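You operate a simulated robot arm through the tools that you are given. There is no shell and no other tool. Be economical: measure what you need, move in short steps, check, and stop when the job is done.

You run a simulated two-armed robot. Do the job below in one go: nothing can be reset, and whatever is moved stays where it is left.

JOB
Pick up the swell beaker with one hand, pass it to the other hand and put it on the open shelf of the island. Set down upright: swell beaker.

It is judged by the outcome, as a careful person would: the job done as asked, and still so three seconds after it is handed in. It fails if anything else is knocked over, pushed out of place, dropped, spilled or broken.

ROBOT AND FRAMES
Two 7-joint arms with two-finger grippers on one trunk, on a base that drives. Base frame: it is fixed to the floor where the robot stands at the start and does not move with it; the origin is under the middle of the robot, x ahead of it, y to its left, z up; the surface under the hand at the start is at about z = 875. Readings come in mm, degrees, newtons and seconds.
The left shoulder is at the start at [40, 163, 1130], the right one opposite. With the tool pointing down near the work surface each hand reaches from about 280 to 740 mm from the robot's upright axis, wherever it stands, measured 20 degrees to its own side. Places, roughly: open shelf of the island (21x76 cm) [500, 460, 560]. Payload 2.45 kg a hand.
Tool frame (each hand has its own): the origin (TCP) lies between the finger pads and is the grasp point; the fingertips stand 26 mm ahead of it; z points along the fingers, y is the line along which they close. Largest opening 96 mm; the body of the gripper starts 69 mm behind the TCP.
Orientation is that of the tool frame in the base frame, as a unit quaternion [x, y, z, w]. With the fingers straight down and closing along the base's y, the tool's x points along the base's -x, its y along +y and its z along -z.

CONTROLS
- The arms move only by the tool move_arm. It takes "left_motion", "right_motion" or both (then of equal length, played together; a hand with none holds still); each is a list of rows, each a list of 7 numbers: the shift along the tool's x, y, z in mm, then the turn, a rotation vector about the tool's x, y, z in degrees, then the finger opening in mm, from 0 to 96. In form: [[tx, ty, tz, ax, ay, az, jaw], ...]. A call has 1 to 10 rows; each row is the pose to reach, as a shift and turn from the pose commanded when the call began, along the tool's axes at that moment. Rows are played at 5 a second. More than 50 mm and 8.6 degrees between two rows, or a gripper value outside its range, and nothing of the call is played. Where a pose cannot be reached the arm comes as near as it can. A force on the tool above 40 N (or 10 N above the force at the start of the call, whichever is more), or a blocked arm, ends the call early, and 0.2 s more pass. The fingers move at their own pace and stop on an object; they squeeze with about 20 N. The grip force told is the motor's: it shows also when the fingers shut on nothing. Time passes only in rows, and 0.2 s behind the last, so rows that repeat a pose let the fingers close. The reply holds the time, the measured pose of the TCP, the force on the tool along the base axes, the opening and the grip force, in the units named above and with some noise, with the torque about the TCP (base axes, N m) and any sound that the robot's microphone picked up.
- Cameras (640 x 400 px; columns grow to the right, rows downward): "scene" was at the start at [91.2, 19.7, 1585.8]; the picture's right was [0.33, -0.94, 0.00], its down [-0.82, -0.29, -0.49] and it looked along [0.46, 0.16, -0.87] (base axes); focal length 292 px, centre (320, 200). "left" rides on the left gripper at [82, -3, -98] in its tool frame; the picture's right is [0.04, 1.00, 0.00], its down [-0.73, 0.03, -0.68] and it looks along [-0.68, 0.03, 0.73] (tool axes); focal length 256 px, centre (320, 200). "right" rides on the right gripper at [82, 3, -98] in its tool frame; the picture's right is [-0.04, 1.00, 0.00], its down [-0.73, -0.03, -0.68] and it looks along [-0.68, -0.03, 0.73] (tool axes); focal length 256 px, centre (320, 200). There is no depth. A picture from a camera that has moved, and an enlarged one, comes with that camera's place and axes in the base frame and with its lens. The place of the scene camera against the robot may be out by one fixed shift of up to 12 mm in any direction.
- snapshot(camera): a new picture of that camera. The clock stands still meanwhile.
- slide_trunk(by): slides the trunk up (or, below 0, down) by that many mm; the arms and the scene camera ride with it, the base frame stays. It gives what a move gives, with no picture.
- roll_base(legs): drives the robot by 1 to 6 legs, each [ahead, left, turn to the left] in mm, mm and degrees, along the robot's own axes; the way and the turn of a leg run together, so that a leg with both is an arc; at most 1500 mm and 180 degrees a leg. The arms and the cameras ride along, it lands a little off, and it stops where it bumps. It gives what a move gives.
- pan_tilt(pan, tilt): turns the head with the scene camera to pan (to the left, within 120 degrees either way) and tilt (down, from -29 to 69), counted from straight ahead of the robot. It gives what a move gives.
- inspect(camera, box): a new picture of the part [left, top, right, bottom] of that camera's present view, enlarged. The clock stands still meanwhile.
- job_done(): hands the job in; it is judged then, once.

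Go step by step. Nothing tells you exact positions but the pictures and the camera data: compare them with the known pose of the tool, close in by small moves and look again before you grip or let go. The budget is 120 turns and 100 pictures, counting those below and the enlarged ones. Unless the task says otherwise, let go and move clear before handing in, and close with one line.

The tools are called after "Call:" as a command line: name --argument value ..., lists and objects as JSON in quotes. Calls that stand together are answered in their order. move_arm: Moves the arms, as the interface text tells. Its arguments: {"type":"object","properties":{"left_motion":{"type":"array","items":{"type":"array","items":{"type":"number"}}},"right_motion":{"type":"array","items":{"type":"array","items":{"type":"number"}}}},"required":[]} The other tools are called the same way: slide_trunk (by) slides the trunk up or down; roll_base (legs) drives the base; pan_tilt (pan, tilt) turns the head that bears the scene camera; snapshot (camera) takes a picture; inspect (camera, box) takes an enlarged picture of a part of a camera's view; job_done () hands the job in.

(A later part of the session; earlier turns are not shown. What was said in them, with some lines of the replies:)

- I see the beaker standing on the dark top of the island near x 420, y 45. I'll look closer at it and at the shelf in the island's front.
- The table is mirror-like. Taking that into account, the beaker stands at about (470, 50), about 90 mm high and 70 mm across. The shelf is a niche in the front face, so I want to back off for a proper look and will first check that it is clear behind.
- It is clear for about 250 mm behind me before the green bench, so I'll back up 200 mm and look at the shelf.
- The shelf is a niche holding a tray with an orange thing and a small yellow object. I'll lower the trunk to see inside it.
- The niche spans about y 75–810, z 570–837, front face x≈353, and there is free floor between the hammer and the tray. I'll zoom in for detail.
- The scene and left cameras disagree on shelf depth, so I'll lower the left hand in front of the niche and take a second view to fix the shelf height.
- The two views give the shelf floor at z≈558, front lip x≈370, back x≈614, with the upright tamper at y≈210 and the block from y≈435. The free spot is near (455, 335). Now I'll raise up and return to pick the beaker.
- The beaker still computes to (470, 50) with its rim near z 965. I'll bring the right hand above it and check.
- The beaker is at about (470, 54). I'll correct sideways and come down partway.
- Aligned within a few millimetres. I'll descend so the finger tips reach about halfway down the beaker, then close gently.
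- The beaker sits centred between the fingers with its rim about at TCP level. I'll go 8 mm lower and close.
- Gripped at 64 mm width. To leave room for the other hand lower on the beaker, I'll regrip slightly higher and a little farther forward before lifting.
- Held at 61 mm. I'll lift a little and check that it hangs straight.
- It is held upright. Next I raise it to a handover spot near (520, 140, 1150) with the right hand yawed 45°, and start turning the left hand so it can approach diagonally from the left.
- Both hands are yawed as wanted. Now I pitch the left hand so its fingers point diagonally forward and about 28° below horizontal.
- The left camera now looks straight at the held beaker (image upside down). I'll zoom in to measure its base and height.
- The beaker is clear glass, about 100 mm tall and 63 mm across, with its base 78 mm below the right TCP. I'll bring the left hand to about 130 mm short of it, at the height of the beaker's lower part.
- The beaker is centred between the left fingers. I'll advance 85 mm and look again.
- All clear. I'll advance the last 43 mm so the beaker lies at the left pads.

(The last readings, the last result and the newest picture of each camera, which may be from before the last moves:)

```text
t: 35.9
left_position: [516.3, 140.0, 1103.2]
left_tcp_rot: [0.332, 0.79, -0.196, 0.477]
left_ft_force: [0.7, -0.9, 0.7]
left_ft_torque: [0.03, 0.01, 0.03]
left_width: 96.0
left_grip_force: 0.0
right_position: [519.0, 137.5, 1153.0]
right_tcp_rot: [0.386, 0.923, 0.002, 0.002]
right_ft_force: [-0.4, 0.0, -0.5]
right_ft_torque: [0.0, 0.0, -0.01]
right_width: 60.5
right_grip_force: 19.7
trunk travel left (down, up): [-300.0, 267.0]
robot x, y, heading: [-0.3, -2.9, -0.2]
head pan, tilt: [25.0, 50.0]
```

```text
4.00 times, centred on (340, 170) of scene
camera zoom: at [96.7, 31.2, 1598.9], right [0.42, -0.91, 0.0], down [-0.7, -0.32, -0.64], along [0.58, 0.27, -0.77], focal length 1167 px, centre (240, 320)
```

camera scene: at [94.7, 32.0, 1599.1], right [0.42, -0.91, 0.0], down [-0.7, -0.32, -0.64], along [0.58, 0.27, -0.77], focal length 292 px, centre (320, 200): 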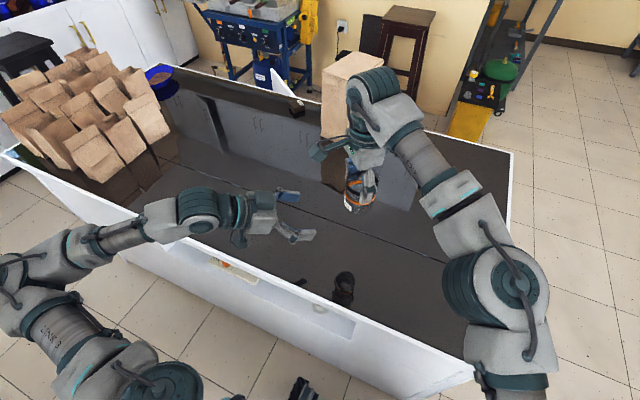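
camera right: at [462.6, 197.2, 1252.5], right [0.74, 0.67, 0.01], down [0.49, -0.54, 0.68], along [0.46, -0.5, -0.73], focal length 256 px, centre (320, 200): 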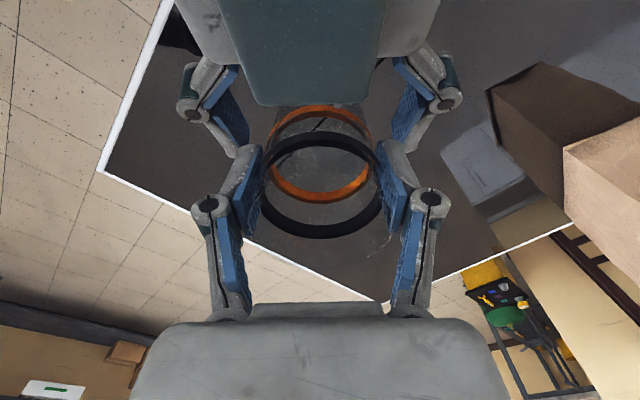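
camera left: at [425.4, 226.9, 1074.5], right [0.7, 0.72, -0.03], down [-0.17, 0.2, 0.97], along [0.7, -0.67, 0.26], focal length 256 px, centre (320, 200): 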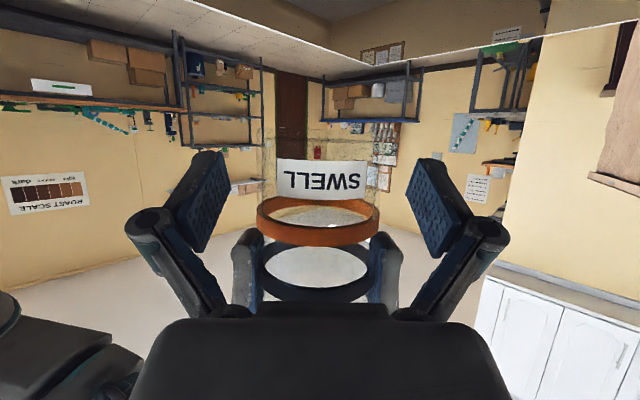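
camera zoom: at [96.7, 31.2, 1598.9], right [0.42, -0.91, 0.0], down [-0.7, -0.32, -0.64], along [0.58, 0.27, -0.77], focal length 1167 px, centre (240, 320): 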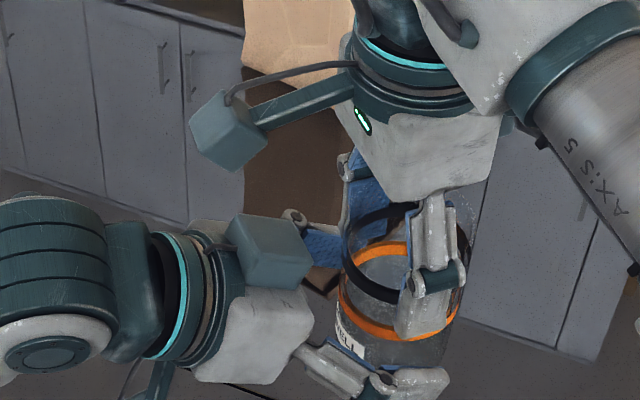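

The beaker stands between the left pads, with about 4 mm between left fingers and right fingertips. I'll lower the left hand a few millimetres for margin, then close it in steps.

Call:
move_arm --left_motion '[[4.5, 0, -2, 0, 0, 0, 96], [4.5, 0, -2, 0, 0, 0, 84], [4.5, 0, -2, 0, 0, 0, 74], [4.5, 0, -2, 0, 0, 0, 68], [4.5, 0, -2, 0, 0, 0, 68]]'

Call:
snapshot --camera "left"

Call:
snapshot --camera "right"

```text
t: 37.1
left_position: [514.9, 143.3, 1099.3]
left_tcp_rot: [0.331, 0.79, -0.196, 0.477]
left_ft_force: [-0.5, 0.1, 0.7]
left_ft_torque: [-0.01, 0.03, 0.0]
left_width: 68.0
left_grip_force: 0.0
right_position: [518.6, 139.4, 1152.6]
right_tcp_rot: [0.385, 0.923, 0.002, 0.003]
right_ft_force: [-0.1, -0.4, 0.3]
right_ft_torque: [0.02, -0.01, 0.01]
right_width: 60.4
right_grip_force: 20.0
trunk travel left (down, up): [-300.0, 267.0]
robot x, y, heading: [-6.1, -2.7, -0.3]
head pan, tilt: [25.0, 50.0]
```

```text
63 pictures are left
camera left: at [422.5, 229.4, 1071.1], right [0.7, 0.72, -0.03], down [-0.17, 0.2, 0.97], along [0.7, -0.67, 0.26], focal length 256 px, centre (320, 200)
```

left: 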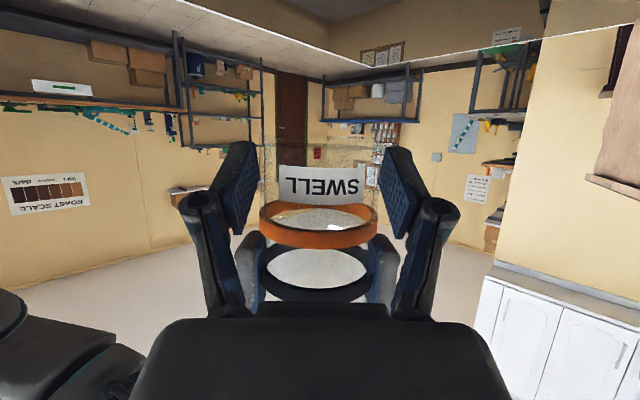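

```text
62 pictures are left
camera right: at [462.9, 196.9, 1252.4], right [0.74, 0.67, 0.01], down [0.49, -0.54, 0.68], along [0.46, -0.5, -0.73], focal length 256 px, centre (320, 200)
```

right: 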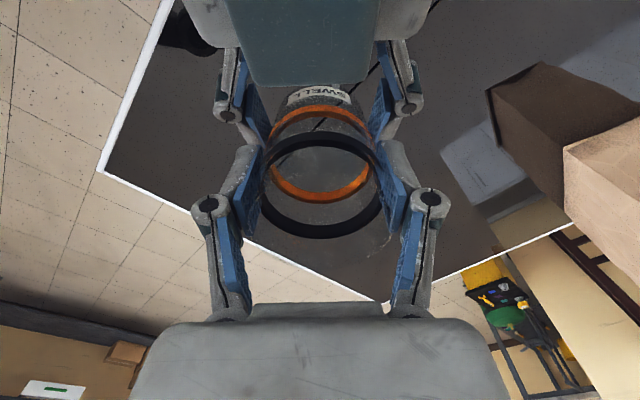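

No contact forces so far and it is well centred. Now I close the left grip.

Call:
move_arm --left_motion '[[0, 0, 0, 0, 0, 0, 62], [0, 0, 0, 0, 0, 0, 56], [0, 0, 0, 0, 0, 0, 40], [0, 0, 0, 0, 0, 0, 40], [0, 0, 0, 0, 0, 0, 40]]'

Call:
snapshot --camera "left"

```text
t: 38.3
left_position: [514.0, 143.1, 1098.9]
left_tcp_rot: [0.331, 0.789, -0.197, 0.478]
left_ft_force: [-2.4, 0.7, 1.3]
left_ft_torque: [0.01, 0.01, 0.08]
left_width: 60.7
left_grip_force: 19.8
right_position: [519.4, 137.3, 1152.2]
right_tcp_rot: [0.386, 0.923, 0.002, 0.002]
right_ft_force: [1.1, -1.5, -0.9]
right_ft_torque: [-0.02, -0.02, -0.1]
right_width: 60.6
right_grip_force: 19.9
trunk travel left (down, up): [-300.0, 267.0]
robot x, y, heading: [-7.5, -2.0, -0.2]
head pan, tilt: [25.0, 50.0]
```

```text
61 pictures are left
camera left: at [422.5, 229.4, 1071.2], right [0.7, 0.72, -0.03], down [-0.17, 0.2, 0.97], along [0.7, -0.67, 0.26], focal length 256 px, centre (320, 200)
```

left: 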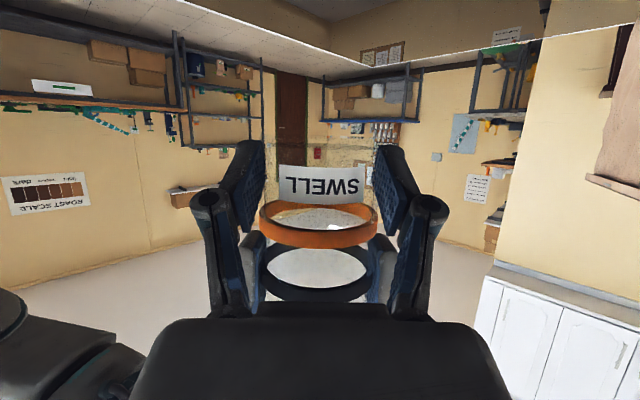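

Both hands hold it. I'll open the right hand and lift it straight off.

Call:
move_arm --right_motion '[[0, 0, 0, 0, 0, 0, 70], [0, 0, 0, 0, 0, 0, 84], [0, 0, 0, 0, 0, 0, 88], [0, 0, -20, 0, 0, 0, 88], [0, 0, -50, 0, 0, 0, 88], [0, 0, -90, 0, 0, 0, 88], [0, 0, -130, 0, 0, 0, 88], [0, 0, -130, 0, 0, 0, 88]]'

Call:
snapshot --camera "left"

Call:
snapshot --camera "right"

```text
t: 40.1
left_position: [514.2, 142.4, 1098.1]
left_tcp_rot: [0.33, 0.79, -0.196, 0.478]
left_ft_force: [-0.3, -0.7, 0.4]
left_ft_torque: [0.01, 0.01, 0.01]
left_width: 60.6
left_grip_force: 20.1
right_position: [488.9, 119.2, 1258.6]
right_tcp_rot: [0.385, 0.923, 0.003, 0.002]
right_ft_force: [-0.3, 0.0, 0.0]
right_ft_torque: [0.01, 0.02, -0.01]
right_width: 88.2
right_grip_force: 0.1
right hand out of reach, approached as far as the arm can: row 5, 6, 7, 8
trunk travel left (down, up): [-300.0, 267.0]
robot x, y, heading: [-6.8, -1.2, -0.3]
head pan, tilt: [25.0, 50.0]
```

```text
60 pictures are left
camera left: at [423.0, 229.2, 1070.7], right [0.7, 0.72, -0.03], down [-0.16, 0.2, 0.97], along [0.7, -0.67, 0.26], focal length 256 px, centre (320, 200)
```

left: 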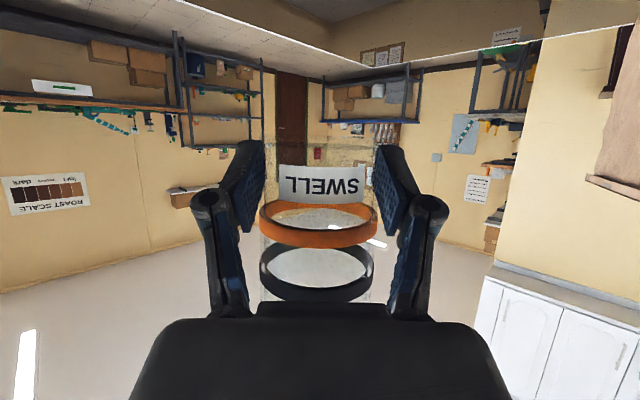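

```text
59 pictures are left
camera right: at [432.7, 178.0, 1358.0], right [0.74, 0.67, 0.01], down [0.49, -0.54, 0.68], along [0.46, -0.5, -0.73], focal length 256 px, centre (320, 200)
```

right: 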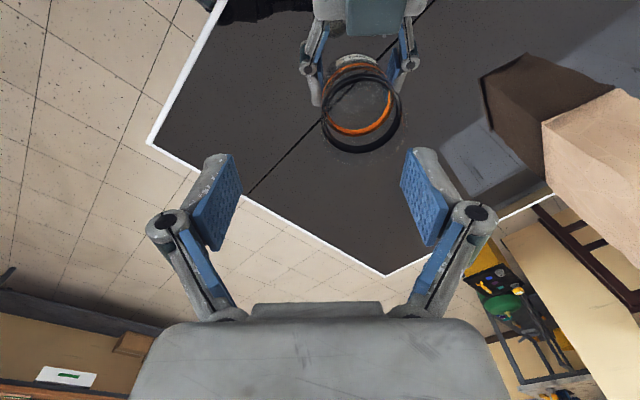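

The handover is done and the left hand holds the beaker upright. I'll withdraw the right hand to its own side.

Call:
move_arm --right_motion '[[-20, -20, 0, 0, 0, 0, 88], [-48, -48, 10, 0, 0, 0, 88], [-76, -76, 20, 0, 0, 0, 88], [-104, -104, 30, 0, 0, 0, 88], [-125, -125, 40, 0, 0, 0, 88], [-125, -125, 40, 0, 0, 0, 88]]'

Call:
snapshot --camera "scene"

```text
t: 41.5
left_position: [514.3, 142.7, 1098.2]
left_tcp_rot: [0.331, 0.789, -0.196, 0.478]
left_ft_force: [-0.1, -0.2, -1.2]
left_ft_torque: [0.03, 0.0, -0.01]
left_width: 60.6
left_grip_force: 20.2
right_position: [484.9, -58.2, 1217.7]
right_tcp_rot: [0.385, 0.923, 0.002, 0.003]
right_ft_force: [-0.5, -1.0, 0.2]
right_ft_torque: [-0.01, 0.01, 0.02]
right_width: 87.9
right_grip_force: 0.0
trunk travel left (down, up): [-300.0, 267.0]
robot x, y, heading: [-3.6, -0.9, -0.3]
head pan, tilt: [25.0, 50.0]
```

```text
58 pictures are left
camera scene: at [96.4, 28.5, 1599.0], right [0.42, -0.91, 0.0], down [-0.7, -0.32, -0.64], along [0.58, 0.27, -0.77], focal length 292 px, centre (320, 200)
```

scene: 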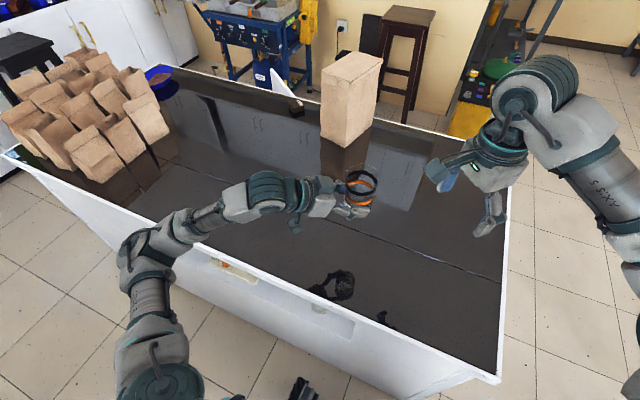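

The right hand is clear. Now I swing the left hand out to y≈300 while turning it to point straight ahead, keeping the beaker upright.

Call:
move_arm --left_motion '[[9.7, 17.1, -18.1, -6.62, 0.05, -3.5, 40], [19.4, 34.2, -36.2, -13.25, 0.1, -7, 40], [29.1, 51.4, -54.4, -19.87, 0.15, -10.5, 40], [38.9, 68.5, -72.5, -26.5, 0.2, -14, 40], [48.6, 85.6, -90.6, -33.1, 0.25, -17.5, 40], [58.3, 102.7, -108.7, -39.74, 0.3, -21, 40], [58.3, 102.7, -108.7, -39.74, 0.3, -21, 40]]'

Call:
snapshot --camera "left"

Call:
snapshot --camera "scene"

```text
t: 43.1
left_position: [501.0, 302.7, 1099.2]
left_tcp_rot: [0.003, 0.856, 0.002, 0.517]
left_ft_force: [-0.1, 0.1, 0.3]
left_ft_torque: [0.02, 0.0, -0.02]
left_width: 60.1
left_grip_force: 20.0
right_position: [485.2, -58.4, 1218.0]
right_tcp_rot: [0.385, 0.923, 0.002, 0.003]
right_ft_force: [0.4, -0.2, -0.5]
right_ft_torque: [0.02, 0.0, 0.01]
right_width: 88.3
right_grip_force: 0.1
trunk travel left (down, up): [-300.0, 267.0]
robot x, y, heading: [-6.3, -1.2, -0.2]
head pan, tilt: [25.0, 50.0]
```

```text
57 pictures are left
camera left: at [374.7, 299.5, 1071.5], right [-0.01, 1.0, -0.03], down [-0.26, 0.02, 0.97], along [0.97, 0.02, 0.26], focal length 256 px, centre (320, 200)
```

left: 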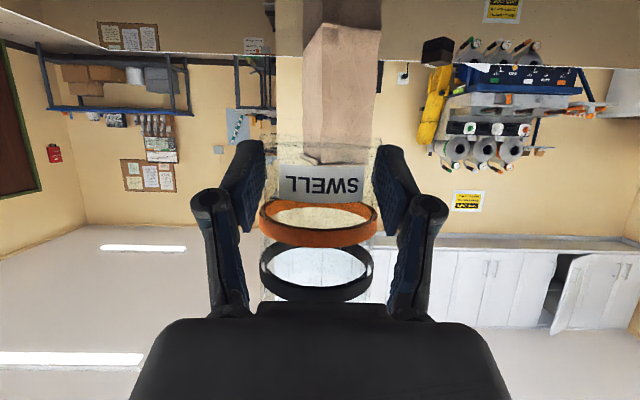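

```text
56 pictures are left
camera scene: at [96.3, 29.5, 1599.0], right [0.42, -0.91, 0.0], down [-0.7, -0.32, -0.64], along [0.58, 0.27, -0.77], focal length 292 px, centre (320, 200)
```

scene: 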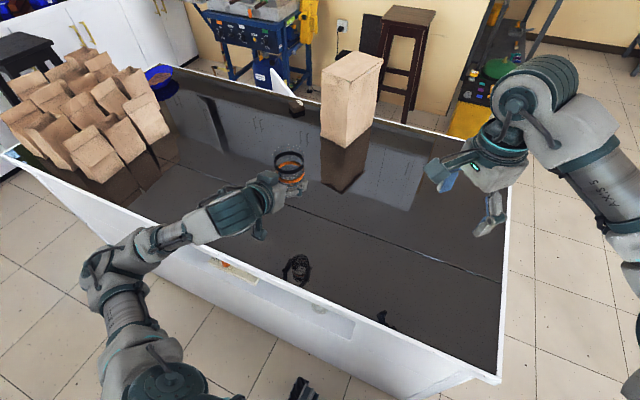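

Upright and steady, fingers pointing ahead. I'll back the robot 255 mm away from the island.

Call:
roll_base --legs '[[-255, 0, 0]]'

Call:
slide_trunk --by -290

Call:
snapshot --camera "scene"

Call:
snapshot --camera "left"

```text
t: 44.9
left_position: [242.3, 305.8, 1098.8]
left_tcp_rot: [0.003, 0.857, 0.001, 0.516]
left_ft_force: [-0.1, -0.8, -1.1]
left_ft_torque: [0.01, 0.03, 0.01]
left_width: 60.1
left_grip_force: 19.9
right_position: [227.5, -53.8, 1217.4]
right_tcp_rot: [0.384, 0.924, 0.002, 0.002]
right_ft_force: [0.8, -0.3, 0.5]
right_ft_torque: [0.01, 0.02, 0.0]
right_width: 87.9
right_grip_force: 0.0
trunk travel left (down, up): [-300.0, 267.0]
robot x, y, heading: [-264.2, -0.2, -0.0]
head pan, tilt: [25.0, 50.0]
```

```text
t: 47.9
left_position: [268.5, 303.4, 662.6]
left_tcp_rot: [0.002, 0.931, 0.003, 0.365]
left_ft_force: [0.7, 0.1, -1.0]
left_ft_torque: [0.02, 0.02, 0.03]
left_width: 58.1
left_grip_force: 20.0
right_position: [222.9, -57.1, 931.2]
right_tcp_rot: [0.384, 0.923, 0.003, 0.005]
right_ft_force: [1.0, 0.4, 0.2]
right_ft_torque: [0.0, 0.01, -0.01]
right_width: 88.1
right_grip_force: 0.1
trunk travel left (down, up): [-10.0, 557.0]
robot x, y, heading: [-259.4, -0.3, -0.3]
head pan, tilt: [25.0, 50.0]
```

```text
55 pictures are left
camera scene: at [134.5, 29.7, 1251.8], right [0.42, -0.91, 0.0], down [-0.7, -0.32, -0.64], along [0.58, 0.27, -0.77], focal length 292 px, centre (320, 200)
```

scene: 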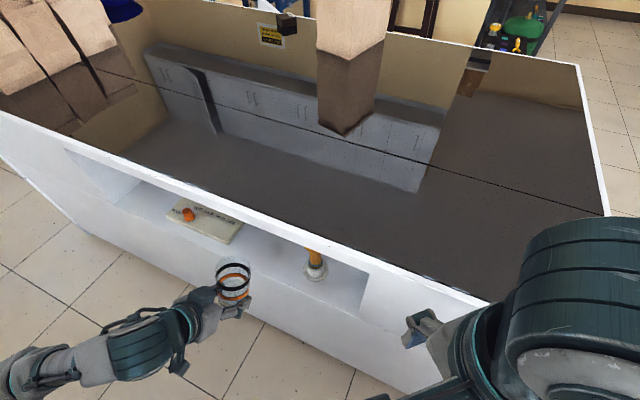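

```text
54 pictures are left
camera left: at [139.6, 300.3, 678.1], right [-0.02, 1.0, -0.02], down [0.07, 0.02, 1.0], along [1.0, 0.02, -0.08], focal length 256 px, centre (320, 200)
```

left: 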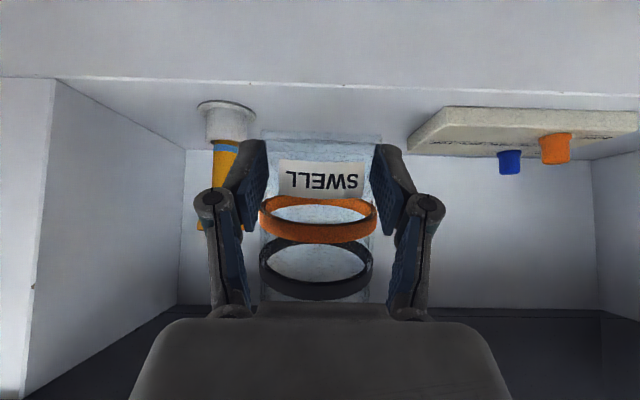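

The trunk slide tipped the left hand by about 19° and lowered it more than expected, so the beaker leans but is held in front of the niche with nothing touched. I'll send a zero move to see whether the arm returns to its commanded pose.

Call:
move_arm --left_motion '[[0, 0, 0, 0, 0, 0, 40]]'

```text
t: 48.2
left_position: [268.1, 303.6, 661.6]
left_tcp_rot: [0.004, 0.931, 0.002, 0.366]
left_ft_force: [-0.8, 0.6, -0.3]
left_ft_torque: [-0.04, -0.01, 0.01]
left_width: 58.3
left_grip_force: 19.8
right_position: [223.1, -56.6, 930.7]
right_tcp_rot: [0.383, 0.924, 0.003, 0.004]
right_ft_force: [-0.1, 0.8, 0.0]
right_ft_torque: [-0.03, -0.01, 0.01]
right_width: 87.8
right_grip_force: 0.0
trunk travel left (down, up): [-10.0, 557.0]
robot x, y, heading: [-255.8, -0.0, -0.3]
head pan, tilt: [25.0, 50.0]
```

The pose holds, so I'll pitch the left hand back by 19° to set the beaker upright again.

Call:
move_arm --left_motion '[[0, 0, 0, 0, -6.4, 0, 40], [0, 0, 0, 0, -12.8, 0, 40], [0, 0, 0, 0, -19.2, 0, 40], [0, 0, 0, 0, -19.2, 0, 40]]'

Call:
snapshot --camera "left"

Call:
inspect --camera "scene" --box '[120, 180, 380, 340]'

```text
t: 49.2
left_position: [292.0, 310.7, 654.9]
left_tcp_rot: [0.004, 0.857, 0.001, 0.516]
left_ft_force: [0.3, -0.9, 0.1]
left_ft_torque: [-0.02, 0.0, 0.0]
left_width: 57.9
left_grip_force: 20.1
left hand out of reach, approached as far as the arm can: row 1, 2, 3, 4
right_position: [223.3, -56.2, 930.1]
right_tcp_rot: [0.384, 0.923, 0.004, 0.004]
right_ft_force: [-0.6, -0.5, 0.2]
right_ft_torque: [0.02, 0.0, 0.0]
right_width: 88.1
right_grip_force: 0.0
trunk travel left (down, up): [-10.0, 557.0]
robot x, y, heading: [-260.0, -2.0, -0.1]
head pan, tilt: [25.0, 50.0]
```

```text
53 pictures are left
camera left: at [165.5, 307.4, 627.3], right [-0.01, 1.0, -0.03], down [-0.26, 0.02, 0.97], along [0.97, 0.02, 0.26], focal length 256 px, centre (320, 200)
```

left: 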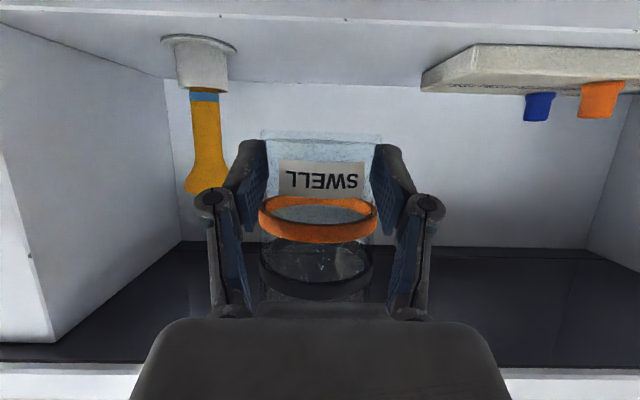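

```text
2.46 times, centred on (250, 260) of scene
camera zoom: at [135.0, 29.7, 1251.4], right [0.42, -0.91, 0.0], down [-0.7, -0.32, -0.64], along [0.58, 0.27, -0.77], focal length 718 px, centre (492, 52)
```

zoom: 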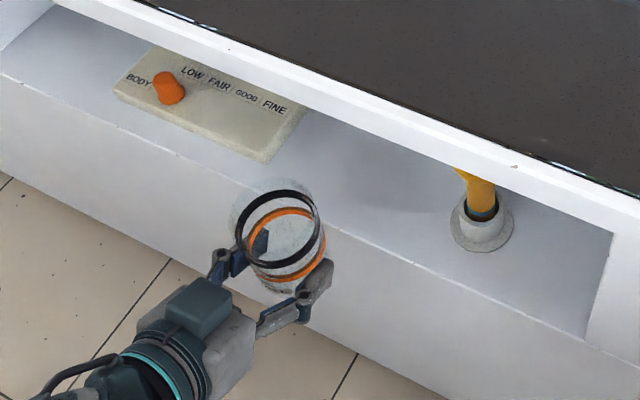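

The beaker is upright again at (292, 311, 655), in front of the niche, and the free gap runs y 240–424 with shelf floor about z 555. I'll shift to y≈332 and move in at this height, well above the floor and below the upper edge.

Call:
move_arm --left_motion '[[-14, 7, 26, 0, 0, 0, 40], [-28, 14, 52, 0, 0, 0, 40], [-41, 22, 78, 0, 0, 0, 40], [-41, 22, 78, 0, 0, 0, 40]]'

Call:
snapshot --camera "left"

Call:
snapshot --camera "scene"

```text
t: 50.2
left_position: [378.7, 331.5, 651.9]
left_tcp_rot: [0.003, 0.857, 0.002, 0.515]
left_ft_force: [1.0, 0.1, -0.5]
left_ft_torque: [0.01, 0.0, -0.03]
left_width: 58.1
left_grip_force: 20.5
right_position: [222.6, -55.9, 931.0]
right_tcp_rot: [0.383, 0.924, 0.003, 0.004]
right_ft_force: [-0.9, 0.6, -0.2]
right_ft_torque: [0.03, -0.03, 0.0]
right_width: 87.9
right_grip_force: 0.1
trunk travel left (down, up): [-10.0, 557.0]
robot x, y, heading: [-262.4, 3.6, 0.2]
head pan, tilt: [25.0, 50.0]
```

```text
51 pictures are left
camera left: at [252.5, 328.9, 625.4], right [-0.01, 1.0, -0.03], down [-0.26, 0.02, 0.97], along [0.97, 0.02, 0.26], focal length 256 px, centre (320, 200)
```

left: 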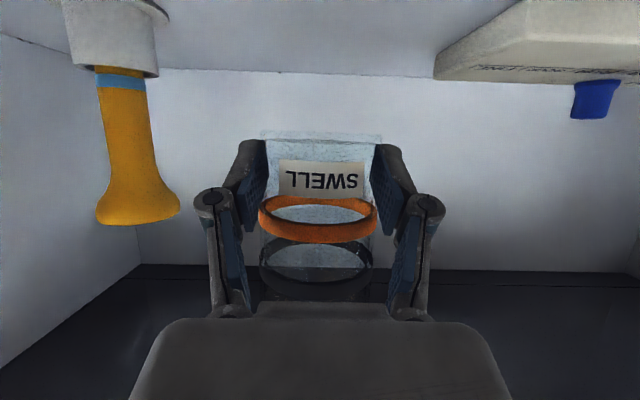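

```text
50 pictures are left
camera scene: at [135.2, 29.7, 1251.4], right [0.42, -0.91, 0.0], down [-0.7, -0.32, -0.64], along [0.58, 0.27, -0.77], focal length 292 px, centre (320, 200)
```

scene: 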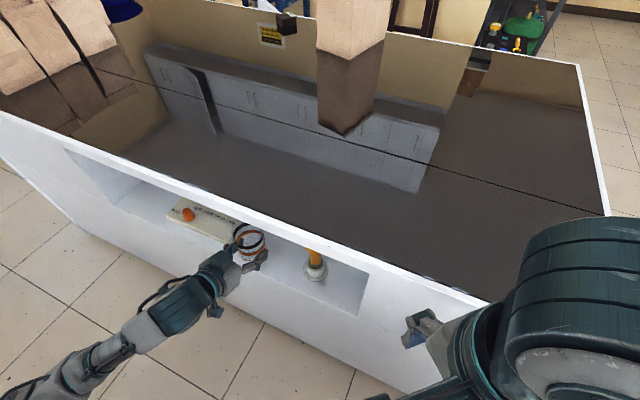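

It fits nicely between the tamper and the block. I'll move 60 mm farther in.

Call:
move_arm --left_motion '[[-10, 1, 18, 0, 0, 0, 40], [-20, 2, 36, 0, 0, 0, 40], [-28, 3, 53, 0, 0, 0, 40], [-28, 3, 53, 0, 0, 0, 40]]'

Call:
snapshot --camera "left"

Call:
inspect --camera "scene" --box '[140, 180, 360, 320]'

```text
t: 51.2
left_position: [438.4, 335.3, 653.0]
left_tcp_rot: [0.004, 0.857, 0.002, 0.516]
left_ft_force: [0.4, 0.7, -0.7]
left_ft_torque: [-0.02, -0.01, 0.01]
left_width: 58.0
left_grip_force: 19.7
right_position: [222.5, -56.0, 930.6]
right_tcp_rot: [0.384, 0.923, 0.003, 0.004]
right_ft_force: [-0.1, 0.6, -0.4]
right_ft_torque: [0.0, -0.01, -0.01]
right_width: 88.0
right_grip_force: 0.1
trunk travel left (down, up): [-10.0, 557.0]
robot x, y, heading: [-262.9, -3.4, -0.2]
head pan, tilt: [25.0, 50.0]
```

```text
49 pictures are left
camera left: at [311.8, 332.1, 626.1], right [-0.01, 1.0, -0.03], down [-0.26, 0.02, 0.97], along [0.97, 0.02, 0.26], focal length 256 px, centre (320, 200)
```

left: 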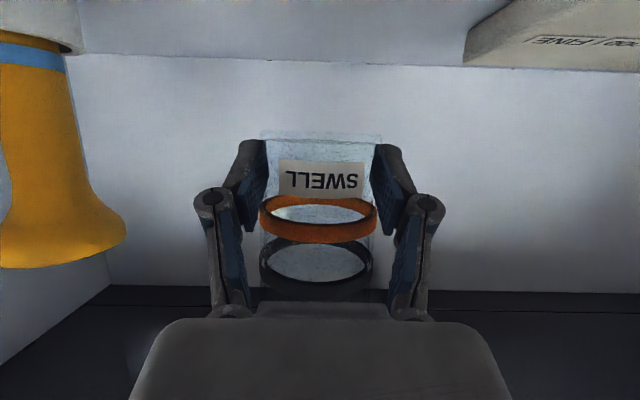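

```text
2.86 times, centred on (250, 250) of scene
camera zoom: at [135.7, 29.5, 1251.2], right [0.42, -0.91, 0.0], down [-0.7, -0.32, -0.64], along [0.58, 0.27, -0.77], focal length 834 px, centre (520, 57)
```

zoom: 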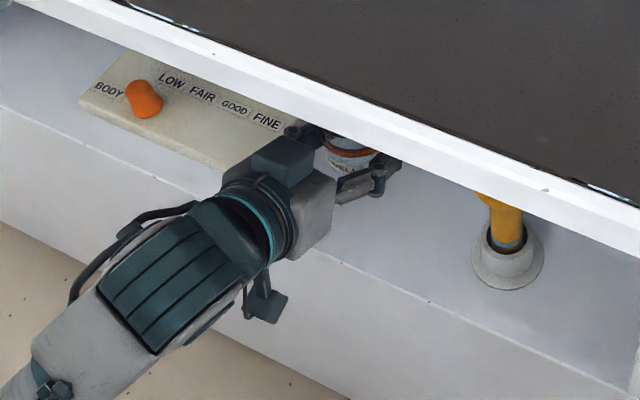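

Deep enough at x≈438. I'll lower 55 mm and check the remaining gap.

Call:
move_arm --left_motion '[[16, 0, 8.5, 0, 0, 0, 40], [32, 0, 17, 0, 0, 0, 40], [48.6, 0, 25.8, 0, 0, 0, 40], [48.6, 0, 25.8, 0, 0, 0, 40]]'

Call:
snapshot --camera "left"

Call:
inspect --camera "scene" --box '[160, 190, 360, 315]'

```text
t: 52.2
left_position: [440.2, 336.5, 598.3]
left_tcp_rot: [0.004, 0.856, 0.002, 0.517]
left_ft_force: [0.3, -0.7, 0.3]
left_ft_torque: [-0.03, 0.03, -0.01]
left_width: 58.1
left_grip_force: 20.1
right_position: [223.1, -56.0, 929.5]
right_tcp_rot: [0.383, 0.924, 0.002, 0.003]
right_ft_force: [1.0, -0.1, -0.3]
right_ft_torque: [-0.02, -0.01, 0.0]
right_width: 88.2
right_grip_force: 0.0
trunk travel left (down, up): [-10.0, 557.0]
robot x, y, heading: [-258.3, 2.3, 0.1]
head pan, tilt: [25.0, 50.0]
```

```text
47 pictures are left
camera left: at [312.9, 333.2, 570.6], right [-0.01, 1.0, -0.03], down [-0.26, 0.02, 0.97], along [0.97, 0.02, 0.26], focal length 256 px, centre (320, 200)
```

left: 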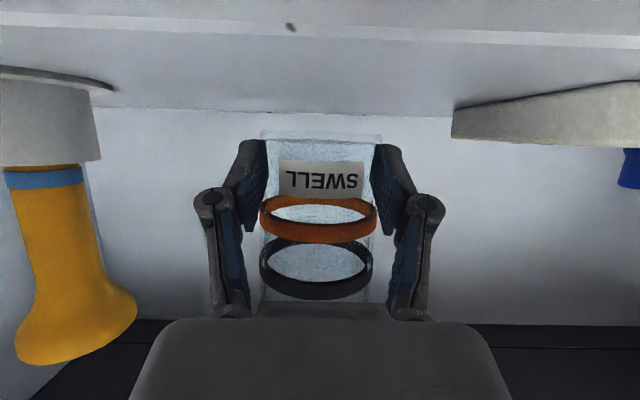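

```text
3.20 times, centred on (260, 252) of scene
camera zoom: at [135.6, 29.4, 1251.2], right [0.42, -0.91, 0.0], down [-0.7, -0.32, -0.64], along [0.58, 0.27, -0.77], focal length 934 px, centre (512, 32)
```

zoom: 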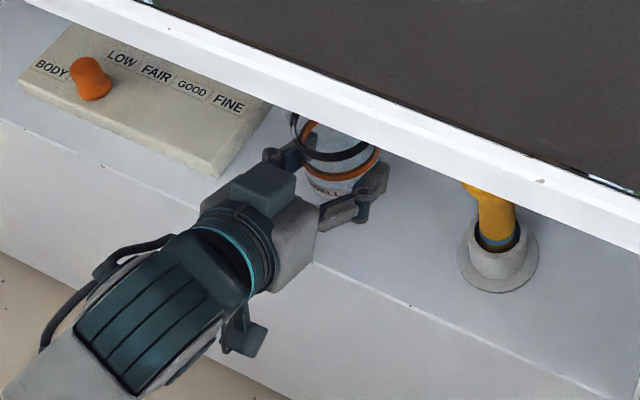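

About 20–25 mm remain. I'll lower 14 mm gently and read the force.

Call:
move_arm --left_motion '[[4.4, 0, 2.3, 0, 0, 0, 40], [8.8, 0, 4.7, 0, 0, 0, 40], [12.4, 0, 6.6, 0, 0, 0, 40], [12.4, 0, 6.6, 0, 0, 0, 40]]'

Call:
inspect --camera "left" --box '[200, 60, 440, 210]'

```text
t: 53.2
left_position: [438.3, 335.6, 584.4]
left_tcp_rot: [0.004, 0.856, 0.002, 0.516]
left_ft_force: [-0.3, 0.3, -0.4]
left_ft_torque: [-0.02, 0.0, -0.02]
left_width: 58.0
left_grip_force: 20.1
right_position: [222.3, -55.3, 929.7]
right_tcp_rot: [0.384, 0.923, 0.003, 0.004]
right_ft_force: [0.2, -0.3, 0.0]
right_ft_torque: [0.01, 0.03, 0.0]
right_width: 88.1
right_grip_force: 0.1
trunk travel left (down, up): [-10.0, 557.0]
robot x, y, heading: [-260.3, -0.9, -0.1]
head pan, tilt: [25.0, 50.0]
```

```text
2.67 times, centred on (320, 135) of left
camera zoom: at [312.2, 332.5, 557.0], right [-0.01, 1.0, -0.03], down [-0.26, 0.02, 0.97], along [0.97, 0.02, 0.26], focal length 683 px, centre (320, 373)
```

zoom: 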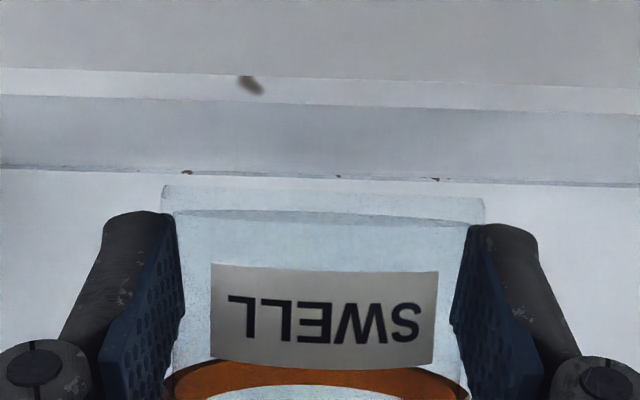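

The base looks about 5 mm above the shelf floor. I'll lower in 1 mm rows.

Call:
move_arm --left_motion '[[0.9, 0, 0.5, 0, 0, 0, 40], [1.8, 0, 0.9, 0, 0, 0, 40], [2.6, 0, 1.4, 0, 0, 0, 40], [3.5, 0, 1.9, 0, 0, 0, 40], [3.5, 0, 1.9, 0, 0, 0, 40]]'

Call:
inspect --camera "left" --box '[200, 60, 440, 210]'

```text
t: 54.5
left_position: [437.7, 336.2, 580.1]
left_tcp_rot: [0.003, 0.857, 0.002, 0.515]
left_ft_force: [-0.3, 0.8, -0.1]
left_ft_torque: [0.01, 0.02, 0.02]
left_width: 57.9
left_grip_force: 20.0
right_position: [223.1, -55.3, 929.1]
right_tcp_rot: [0.384, 0.923, 0.003, 0.005]
right_ft_force: [-0.2, -0.6, 0.5]
right_ft_torque: [-0.01, 0.02, 0.0]
right_width: 87.8
right_grip_force: 0.1
trunk travel left (down, up): [-10.0, 557.0]
robot x, y, heading: [-263.6, -0.6, -0.2]
head pan, tilt: [25.0, 50.0]
```

```text
2.67 times, centred on (320, 135) of left
camera zoom: at [312.3, 332.8, 553.7], right [-0.01, 1.0, -0.03], down [-0.26, 0.02, 0.97], along [0.97, 0.02, 0.26], focal length 683 px, centre (320, 373)
```

zoom: 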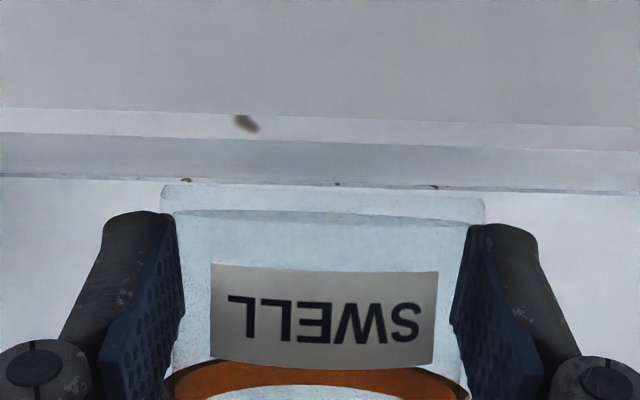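

The floor works out near z 549.5 and the base near 553. I'll continue in 1 mm rows.

Call:
move_arm --left_motion '[[0.9, 0, 0.5, 0, 0, 0, 40], [1.8, 0, 0.9, 0, 0, 0, 40], [2.6, 0, 1.4, 0, 0, 0, 40], [2.6, 0, 1.4, 0, 0, 0, 40]]'

Call:
inspect --camera "left" --box '[200, 60, 440, 210]'

```text
t: 55.5
left_position: [438.0, 336.6, 577.7]
left_tcp_rot: [0.004, 0.857, 0.001, 0.515]
left_ft_force: [-0.2, -0.5, -1.0]
left_ft_torque: [0.02, 0.01, 0.02]
left_width: 58.0
left_grip_force: 20.2
right_position: [222.4, -57.9, 930.7]
right_tcp_rot: [0.384, 0.923, 0.003, 0.003]
right_ft_force: [0.0, 0.5, 0.5]
right_ft_torque: [-0.01, 0.02, -0.02]
right_width: 88.0
right_grip_force: 0.1
trunk travel left (down, up): [-10.0, 557.0]
robot x, y, heading: [-260.4, 0.4, -0.1]
head pan, tilt: [25.0, 50.0]
```

```text
2.67 times, centred on (320, 135) of left
camera zoom: at [312.1, 333.3, 550.6], right [-0.01, 1.0, -0.03], down [-0.26, 0.02, 0.97], along [0.97, 0.02, 0.26], focal length 683 px, centre (320, 373)
```

zoom: 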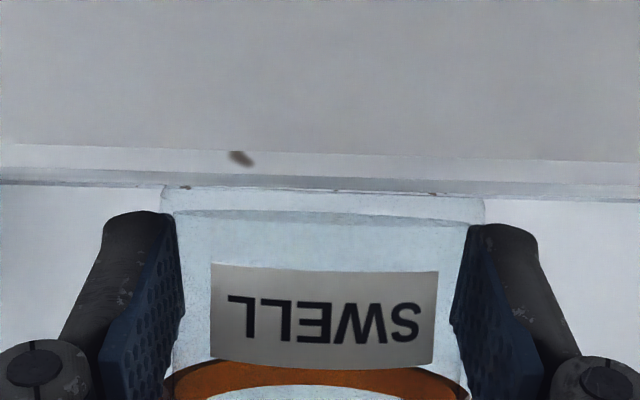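

Nearly touching. I'll lower another 1.5 mm, watching force.

Call:
move_arm --left_motion '[[0.5, 0, 0.25, 0, 0, 0, 40], [0.9, 0, 0.5, 0, 0, 0, 40], [1.3, 0, 0.7, 0, 0, 0, 40], [1.3, 0, 0.7, 0, 0, 0, 40]]'

Call:
inspect --camera "left" --box '[200, 60, 440, 210]'

```text
t: 56.5
left_position: [438.8, 335.6, 576.3]
left_tcp_rot: [0.004, 0.856, 0.002, 0.517]
left_ft_force: [0.3, 0.7, 2.3]
left_ft_torque: [-0.1, -0.05, 0.01]
left_width: 58.2
left_grip_force: 19.9
right_position: [223.2, -55.4, 930.1]
right_tcp_rot: [0.384, 0.923, 0.003, 0.004]
right_ft_force: [0.1, -0.1, -0.5]
right_ft_torque: [-0.02, 0.0, -0.03]
right_width: 88.0
right_grip_force: 0.0
trunk travel left (down, up): [-10.0, 557.0]
robot x, y, heading: [-259.5, -1.3, -0.0]
head pan, tilt: [25.0, 50.0]
```

```text
2.67 times, centred on (320, 135) of left
camera zoom: at [312.5, 333.1, 549.4], right [-0.01, 1.0, -0.03], down [-0.26, 0.02, 0.97], along [0.97, 0.02, 0.26], focal length 683 px, centre (320, 373)
```

zoom: 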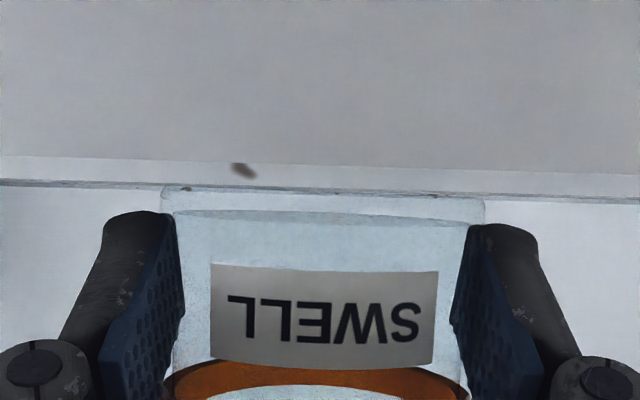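

Contact (2–3 N). I'll press 0.5 mm more and open the fingers slowly.

Call:
move_arm --left_motion '[[0.4, 0, 0.2, 0, 0, 0, 40], [0.4, 0, 0.2, 0, 0, 0, 59], [0.4, 0, 0.2, 0, 0, 0, 62], [0.4, 0, 0.2, 0, 0, 0, 66], [0.4, 0, 0.2, 0, 0, 0, 72], [0.4, 0, 0.2, 0, 0, 0, 80], [0.4, 0, 0.2, 0, 0, 0, 86], [0.4, 0, 0.2, 0, 0, 0, 86]]'

Call:
snapshot --camera "left"

Call:
inspect --camera "scene" --box '[160, 190, 360, 315]'

```text
t: 58.2
left_position: [439.1, 336.7, 576.0]
left_tcp_rot: [0.004, 0.856, 0.001, 0.517]
left_ft_force: [-0.3, 0.3, 0.2]
left_ft_torque: [0.04, -0.02, 0.01]
left_width: 86.1
left_grip_force: 0.2
right_position: [223.9, -55.6, 930.3]
right_tcp_rot: [0.384, 0.923, 0.003, 0.005]
right_ft_force: [0.5, -1.1, 0.3]
right_ft_torque: [-0.01, 0.02, 0.01]
right_width: 88.3
right_grip_force: 0.0
trunk travel left (down, up): [-10.0, 557.0]
robot x, y, heading: [-261.2, -1.0, 0.2]
head pan, tilt: [25.0, 50.0]
```

```text
41 pictures are left
camera left: at [312.6, 333.4, 548.6], right [-0.01, 1.0, -0.03], down [-0.26, 0.02, 0.97], along [0.97, 0.02, 0.26], focal length 256 px, centre (320, 200)
```

left: 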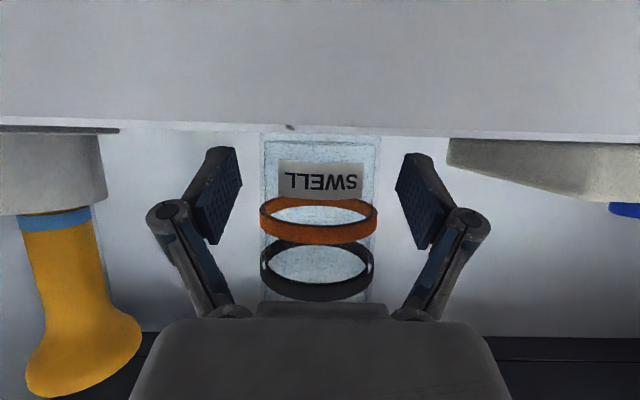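

```text
3.20 times, centred on (260, 252) of scene
camera zoom: at [135.7, 29.2, 1251.2], right [0.42, -0.91, 0.0], down [-0.7, -0.32, -0.64], along [0.58, 0.27, -0.77], focal length 934 px, centre (512, 32)
```

zoom: 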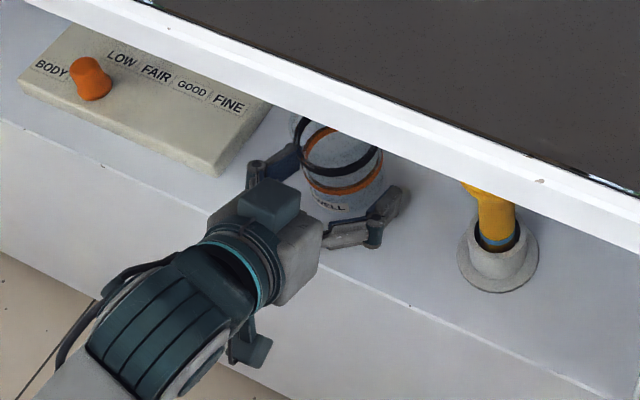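

Released and standing upright with the fingers clear on both sides. I'll back the hand straight out.

Call:
move_arm --left_motion '[[3.5, 0, -15, 0, 0, 0, 86], [10, 0, -32, 0, 0, 0, 86], [16.4, 0, -48, 0, 0, 0, 86], [29.8, 0, -86, 0, 0, 0, 86], [41, 0, -120, 0, 0, 0, 86], [41, 0, -120, 0, 0, 0, 86]]'

Call:
snapshot --camera "left"

Call:
snapshot --camera "scene"

```text
t: 59.6
left_position: [313.9, 335.4, 595.2]
left_tcp_rot: [0.004, 0.857, 0.001, 0.515]
left_ft_force: [-0.3, 0.0, 0.9]
left_ft_torque: [-0.02, -0.02, 0.0]
left_width: 85.9
left_grip_force: 0.0
right_position: [224.3, -55.7, 930.6]
right_tcp_rot: [0.382, 0.924, 0.003, 0.005]
right_ft_force: [0.5, -0.4, -0.9]
right_ft_torque: [0.01, -0.02, 0.02]
right_width: 87.7
right_grip_force: 0.1
trunk travel left (down, up): [-10.0, 557.0]
robot x, y, heading: [-257.9, -1.8, -0.4]
head pan, tilt: [25.0, 50.0]
```

```text
39 pictures are left
camera left: at [187.7, 333.8, 567.8], right [-0.01, 1.0, -0.03], down [-0.26, 0.02, 0.97], along [0.97, 0.02, 0.26], focal length 256 px, centre (320, 200)
```

left: 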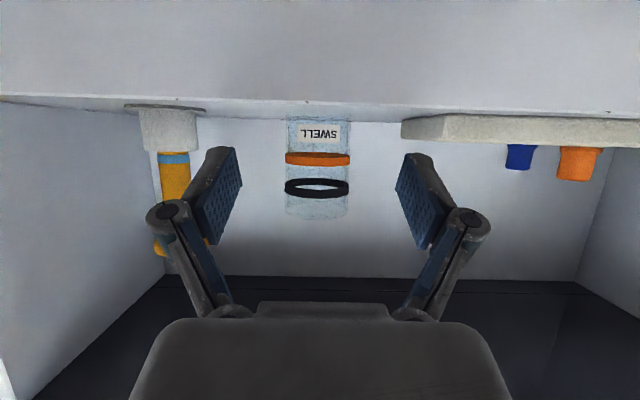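

```text
38 pictures are left
camera scene: at [135.1, 29.3, 1251.3], right [0.42, -0.91, 0.0], down [-0.7, -0.32, -0.64], along [0.58, 0.27, -0.77], focal length 292 px, centre (320, 200)
```

scene: 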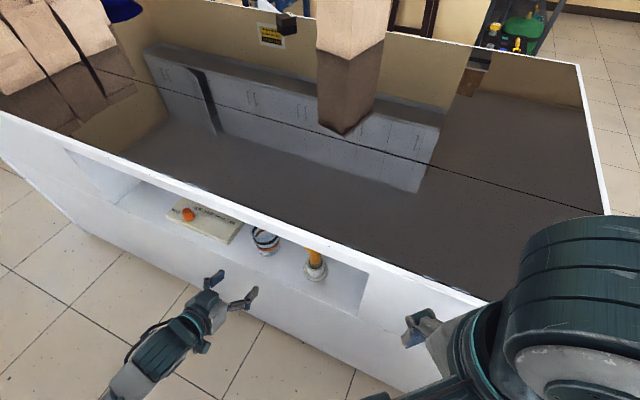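

The beaker stands upright on the open shelf between the tamper and the block, both of which look untouched. Both hands are clear, so I'm handing in.

Call:
job_done

```text
The job is handed in.
```

The swell beaker was picked up with the right hand, passed to the left, and now stands upright on the island's open shelf, with nothing else disturbed.
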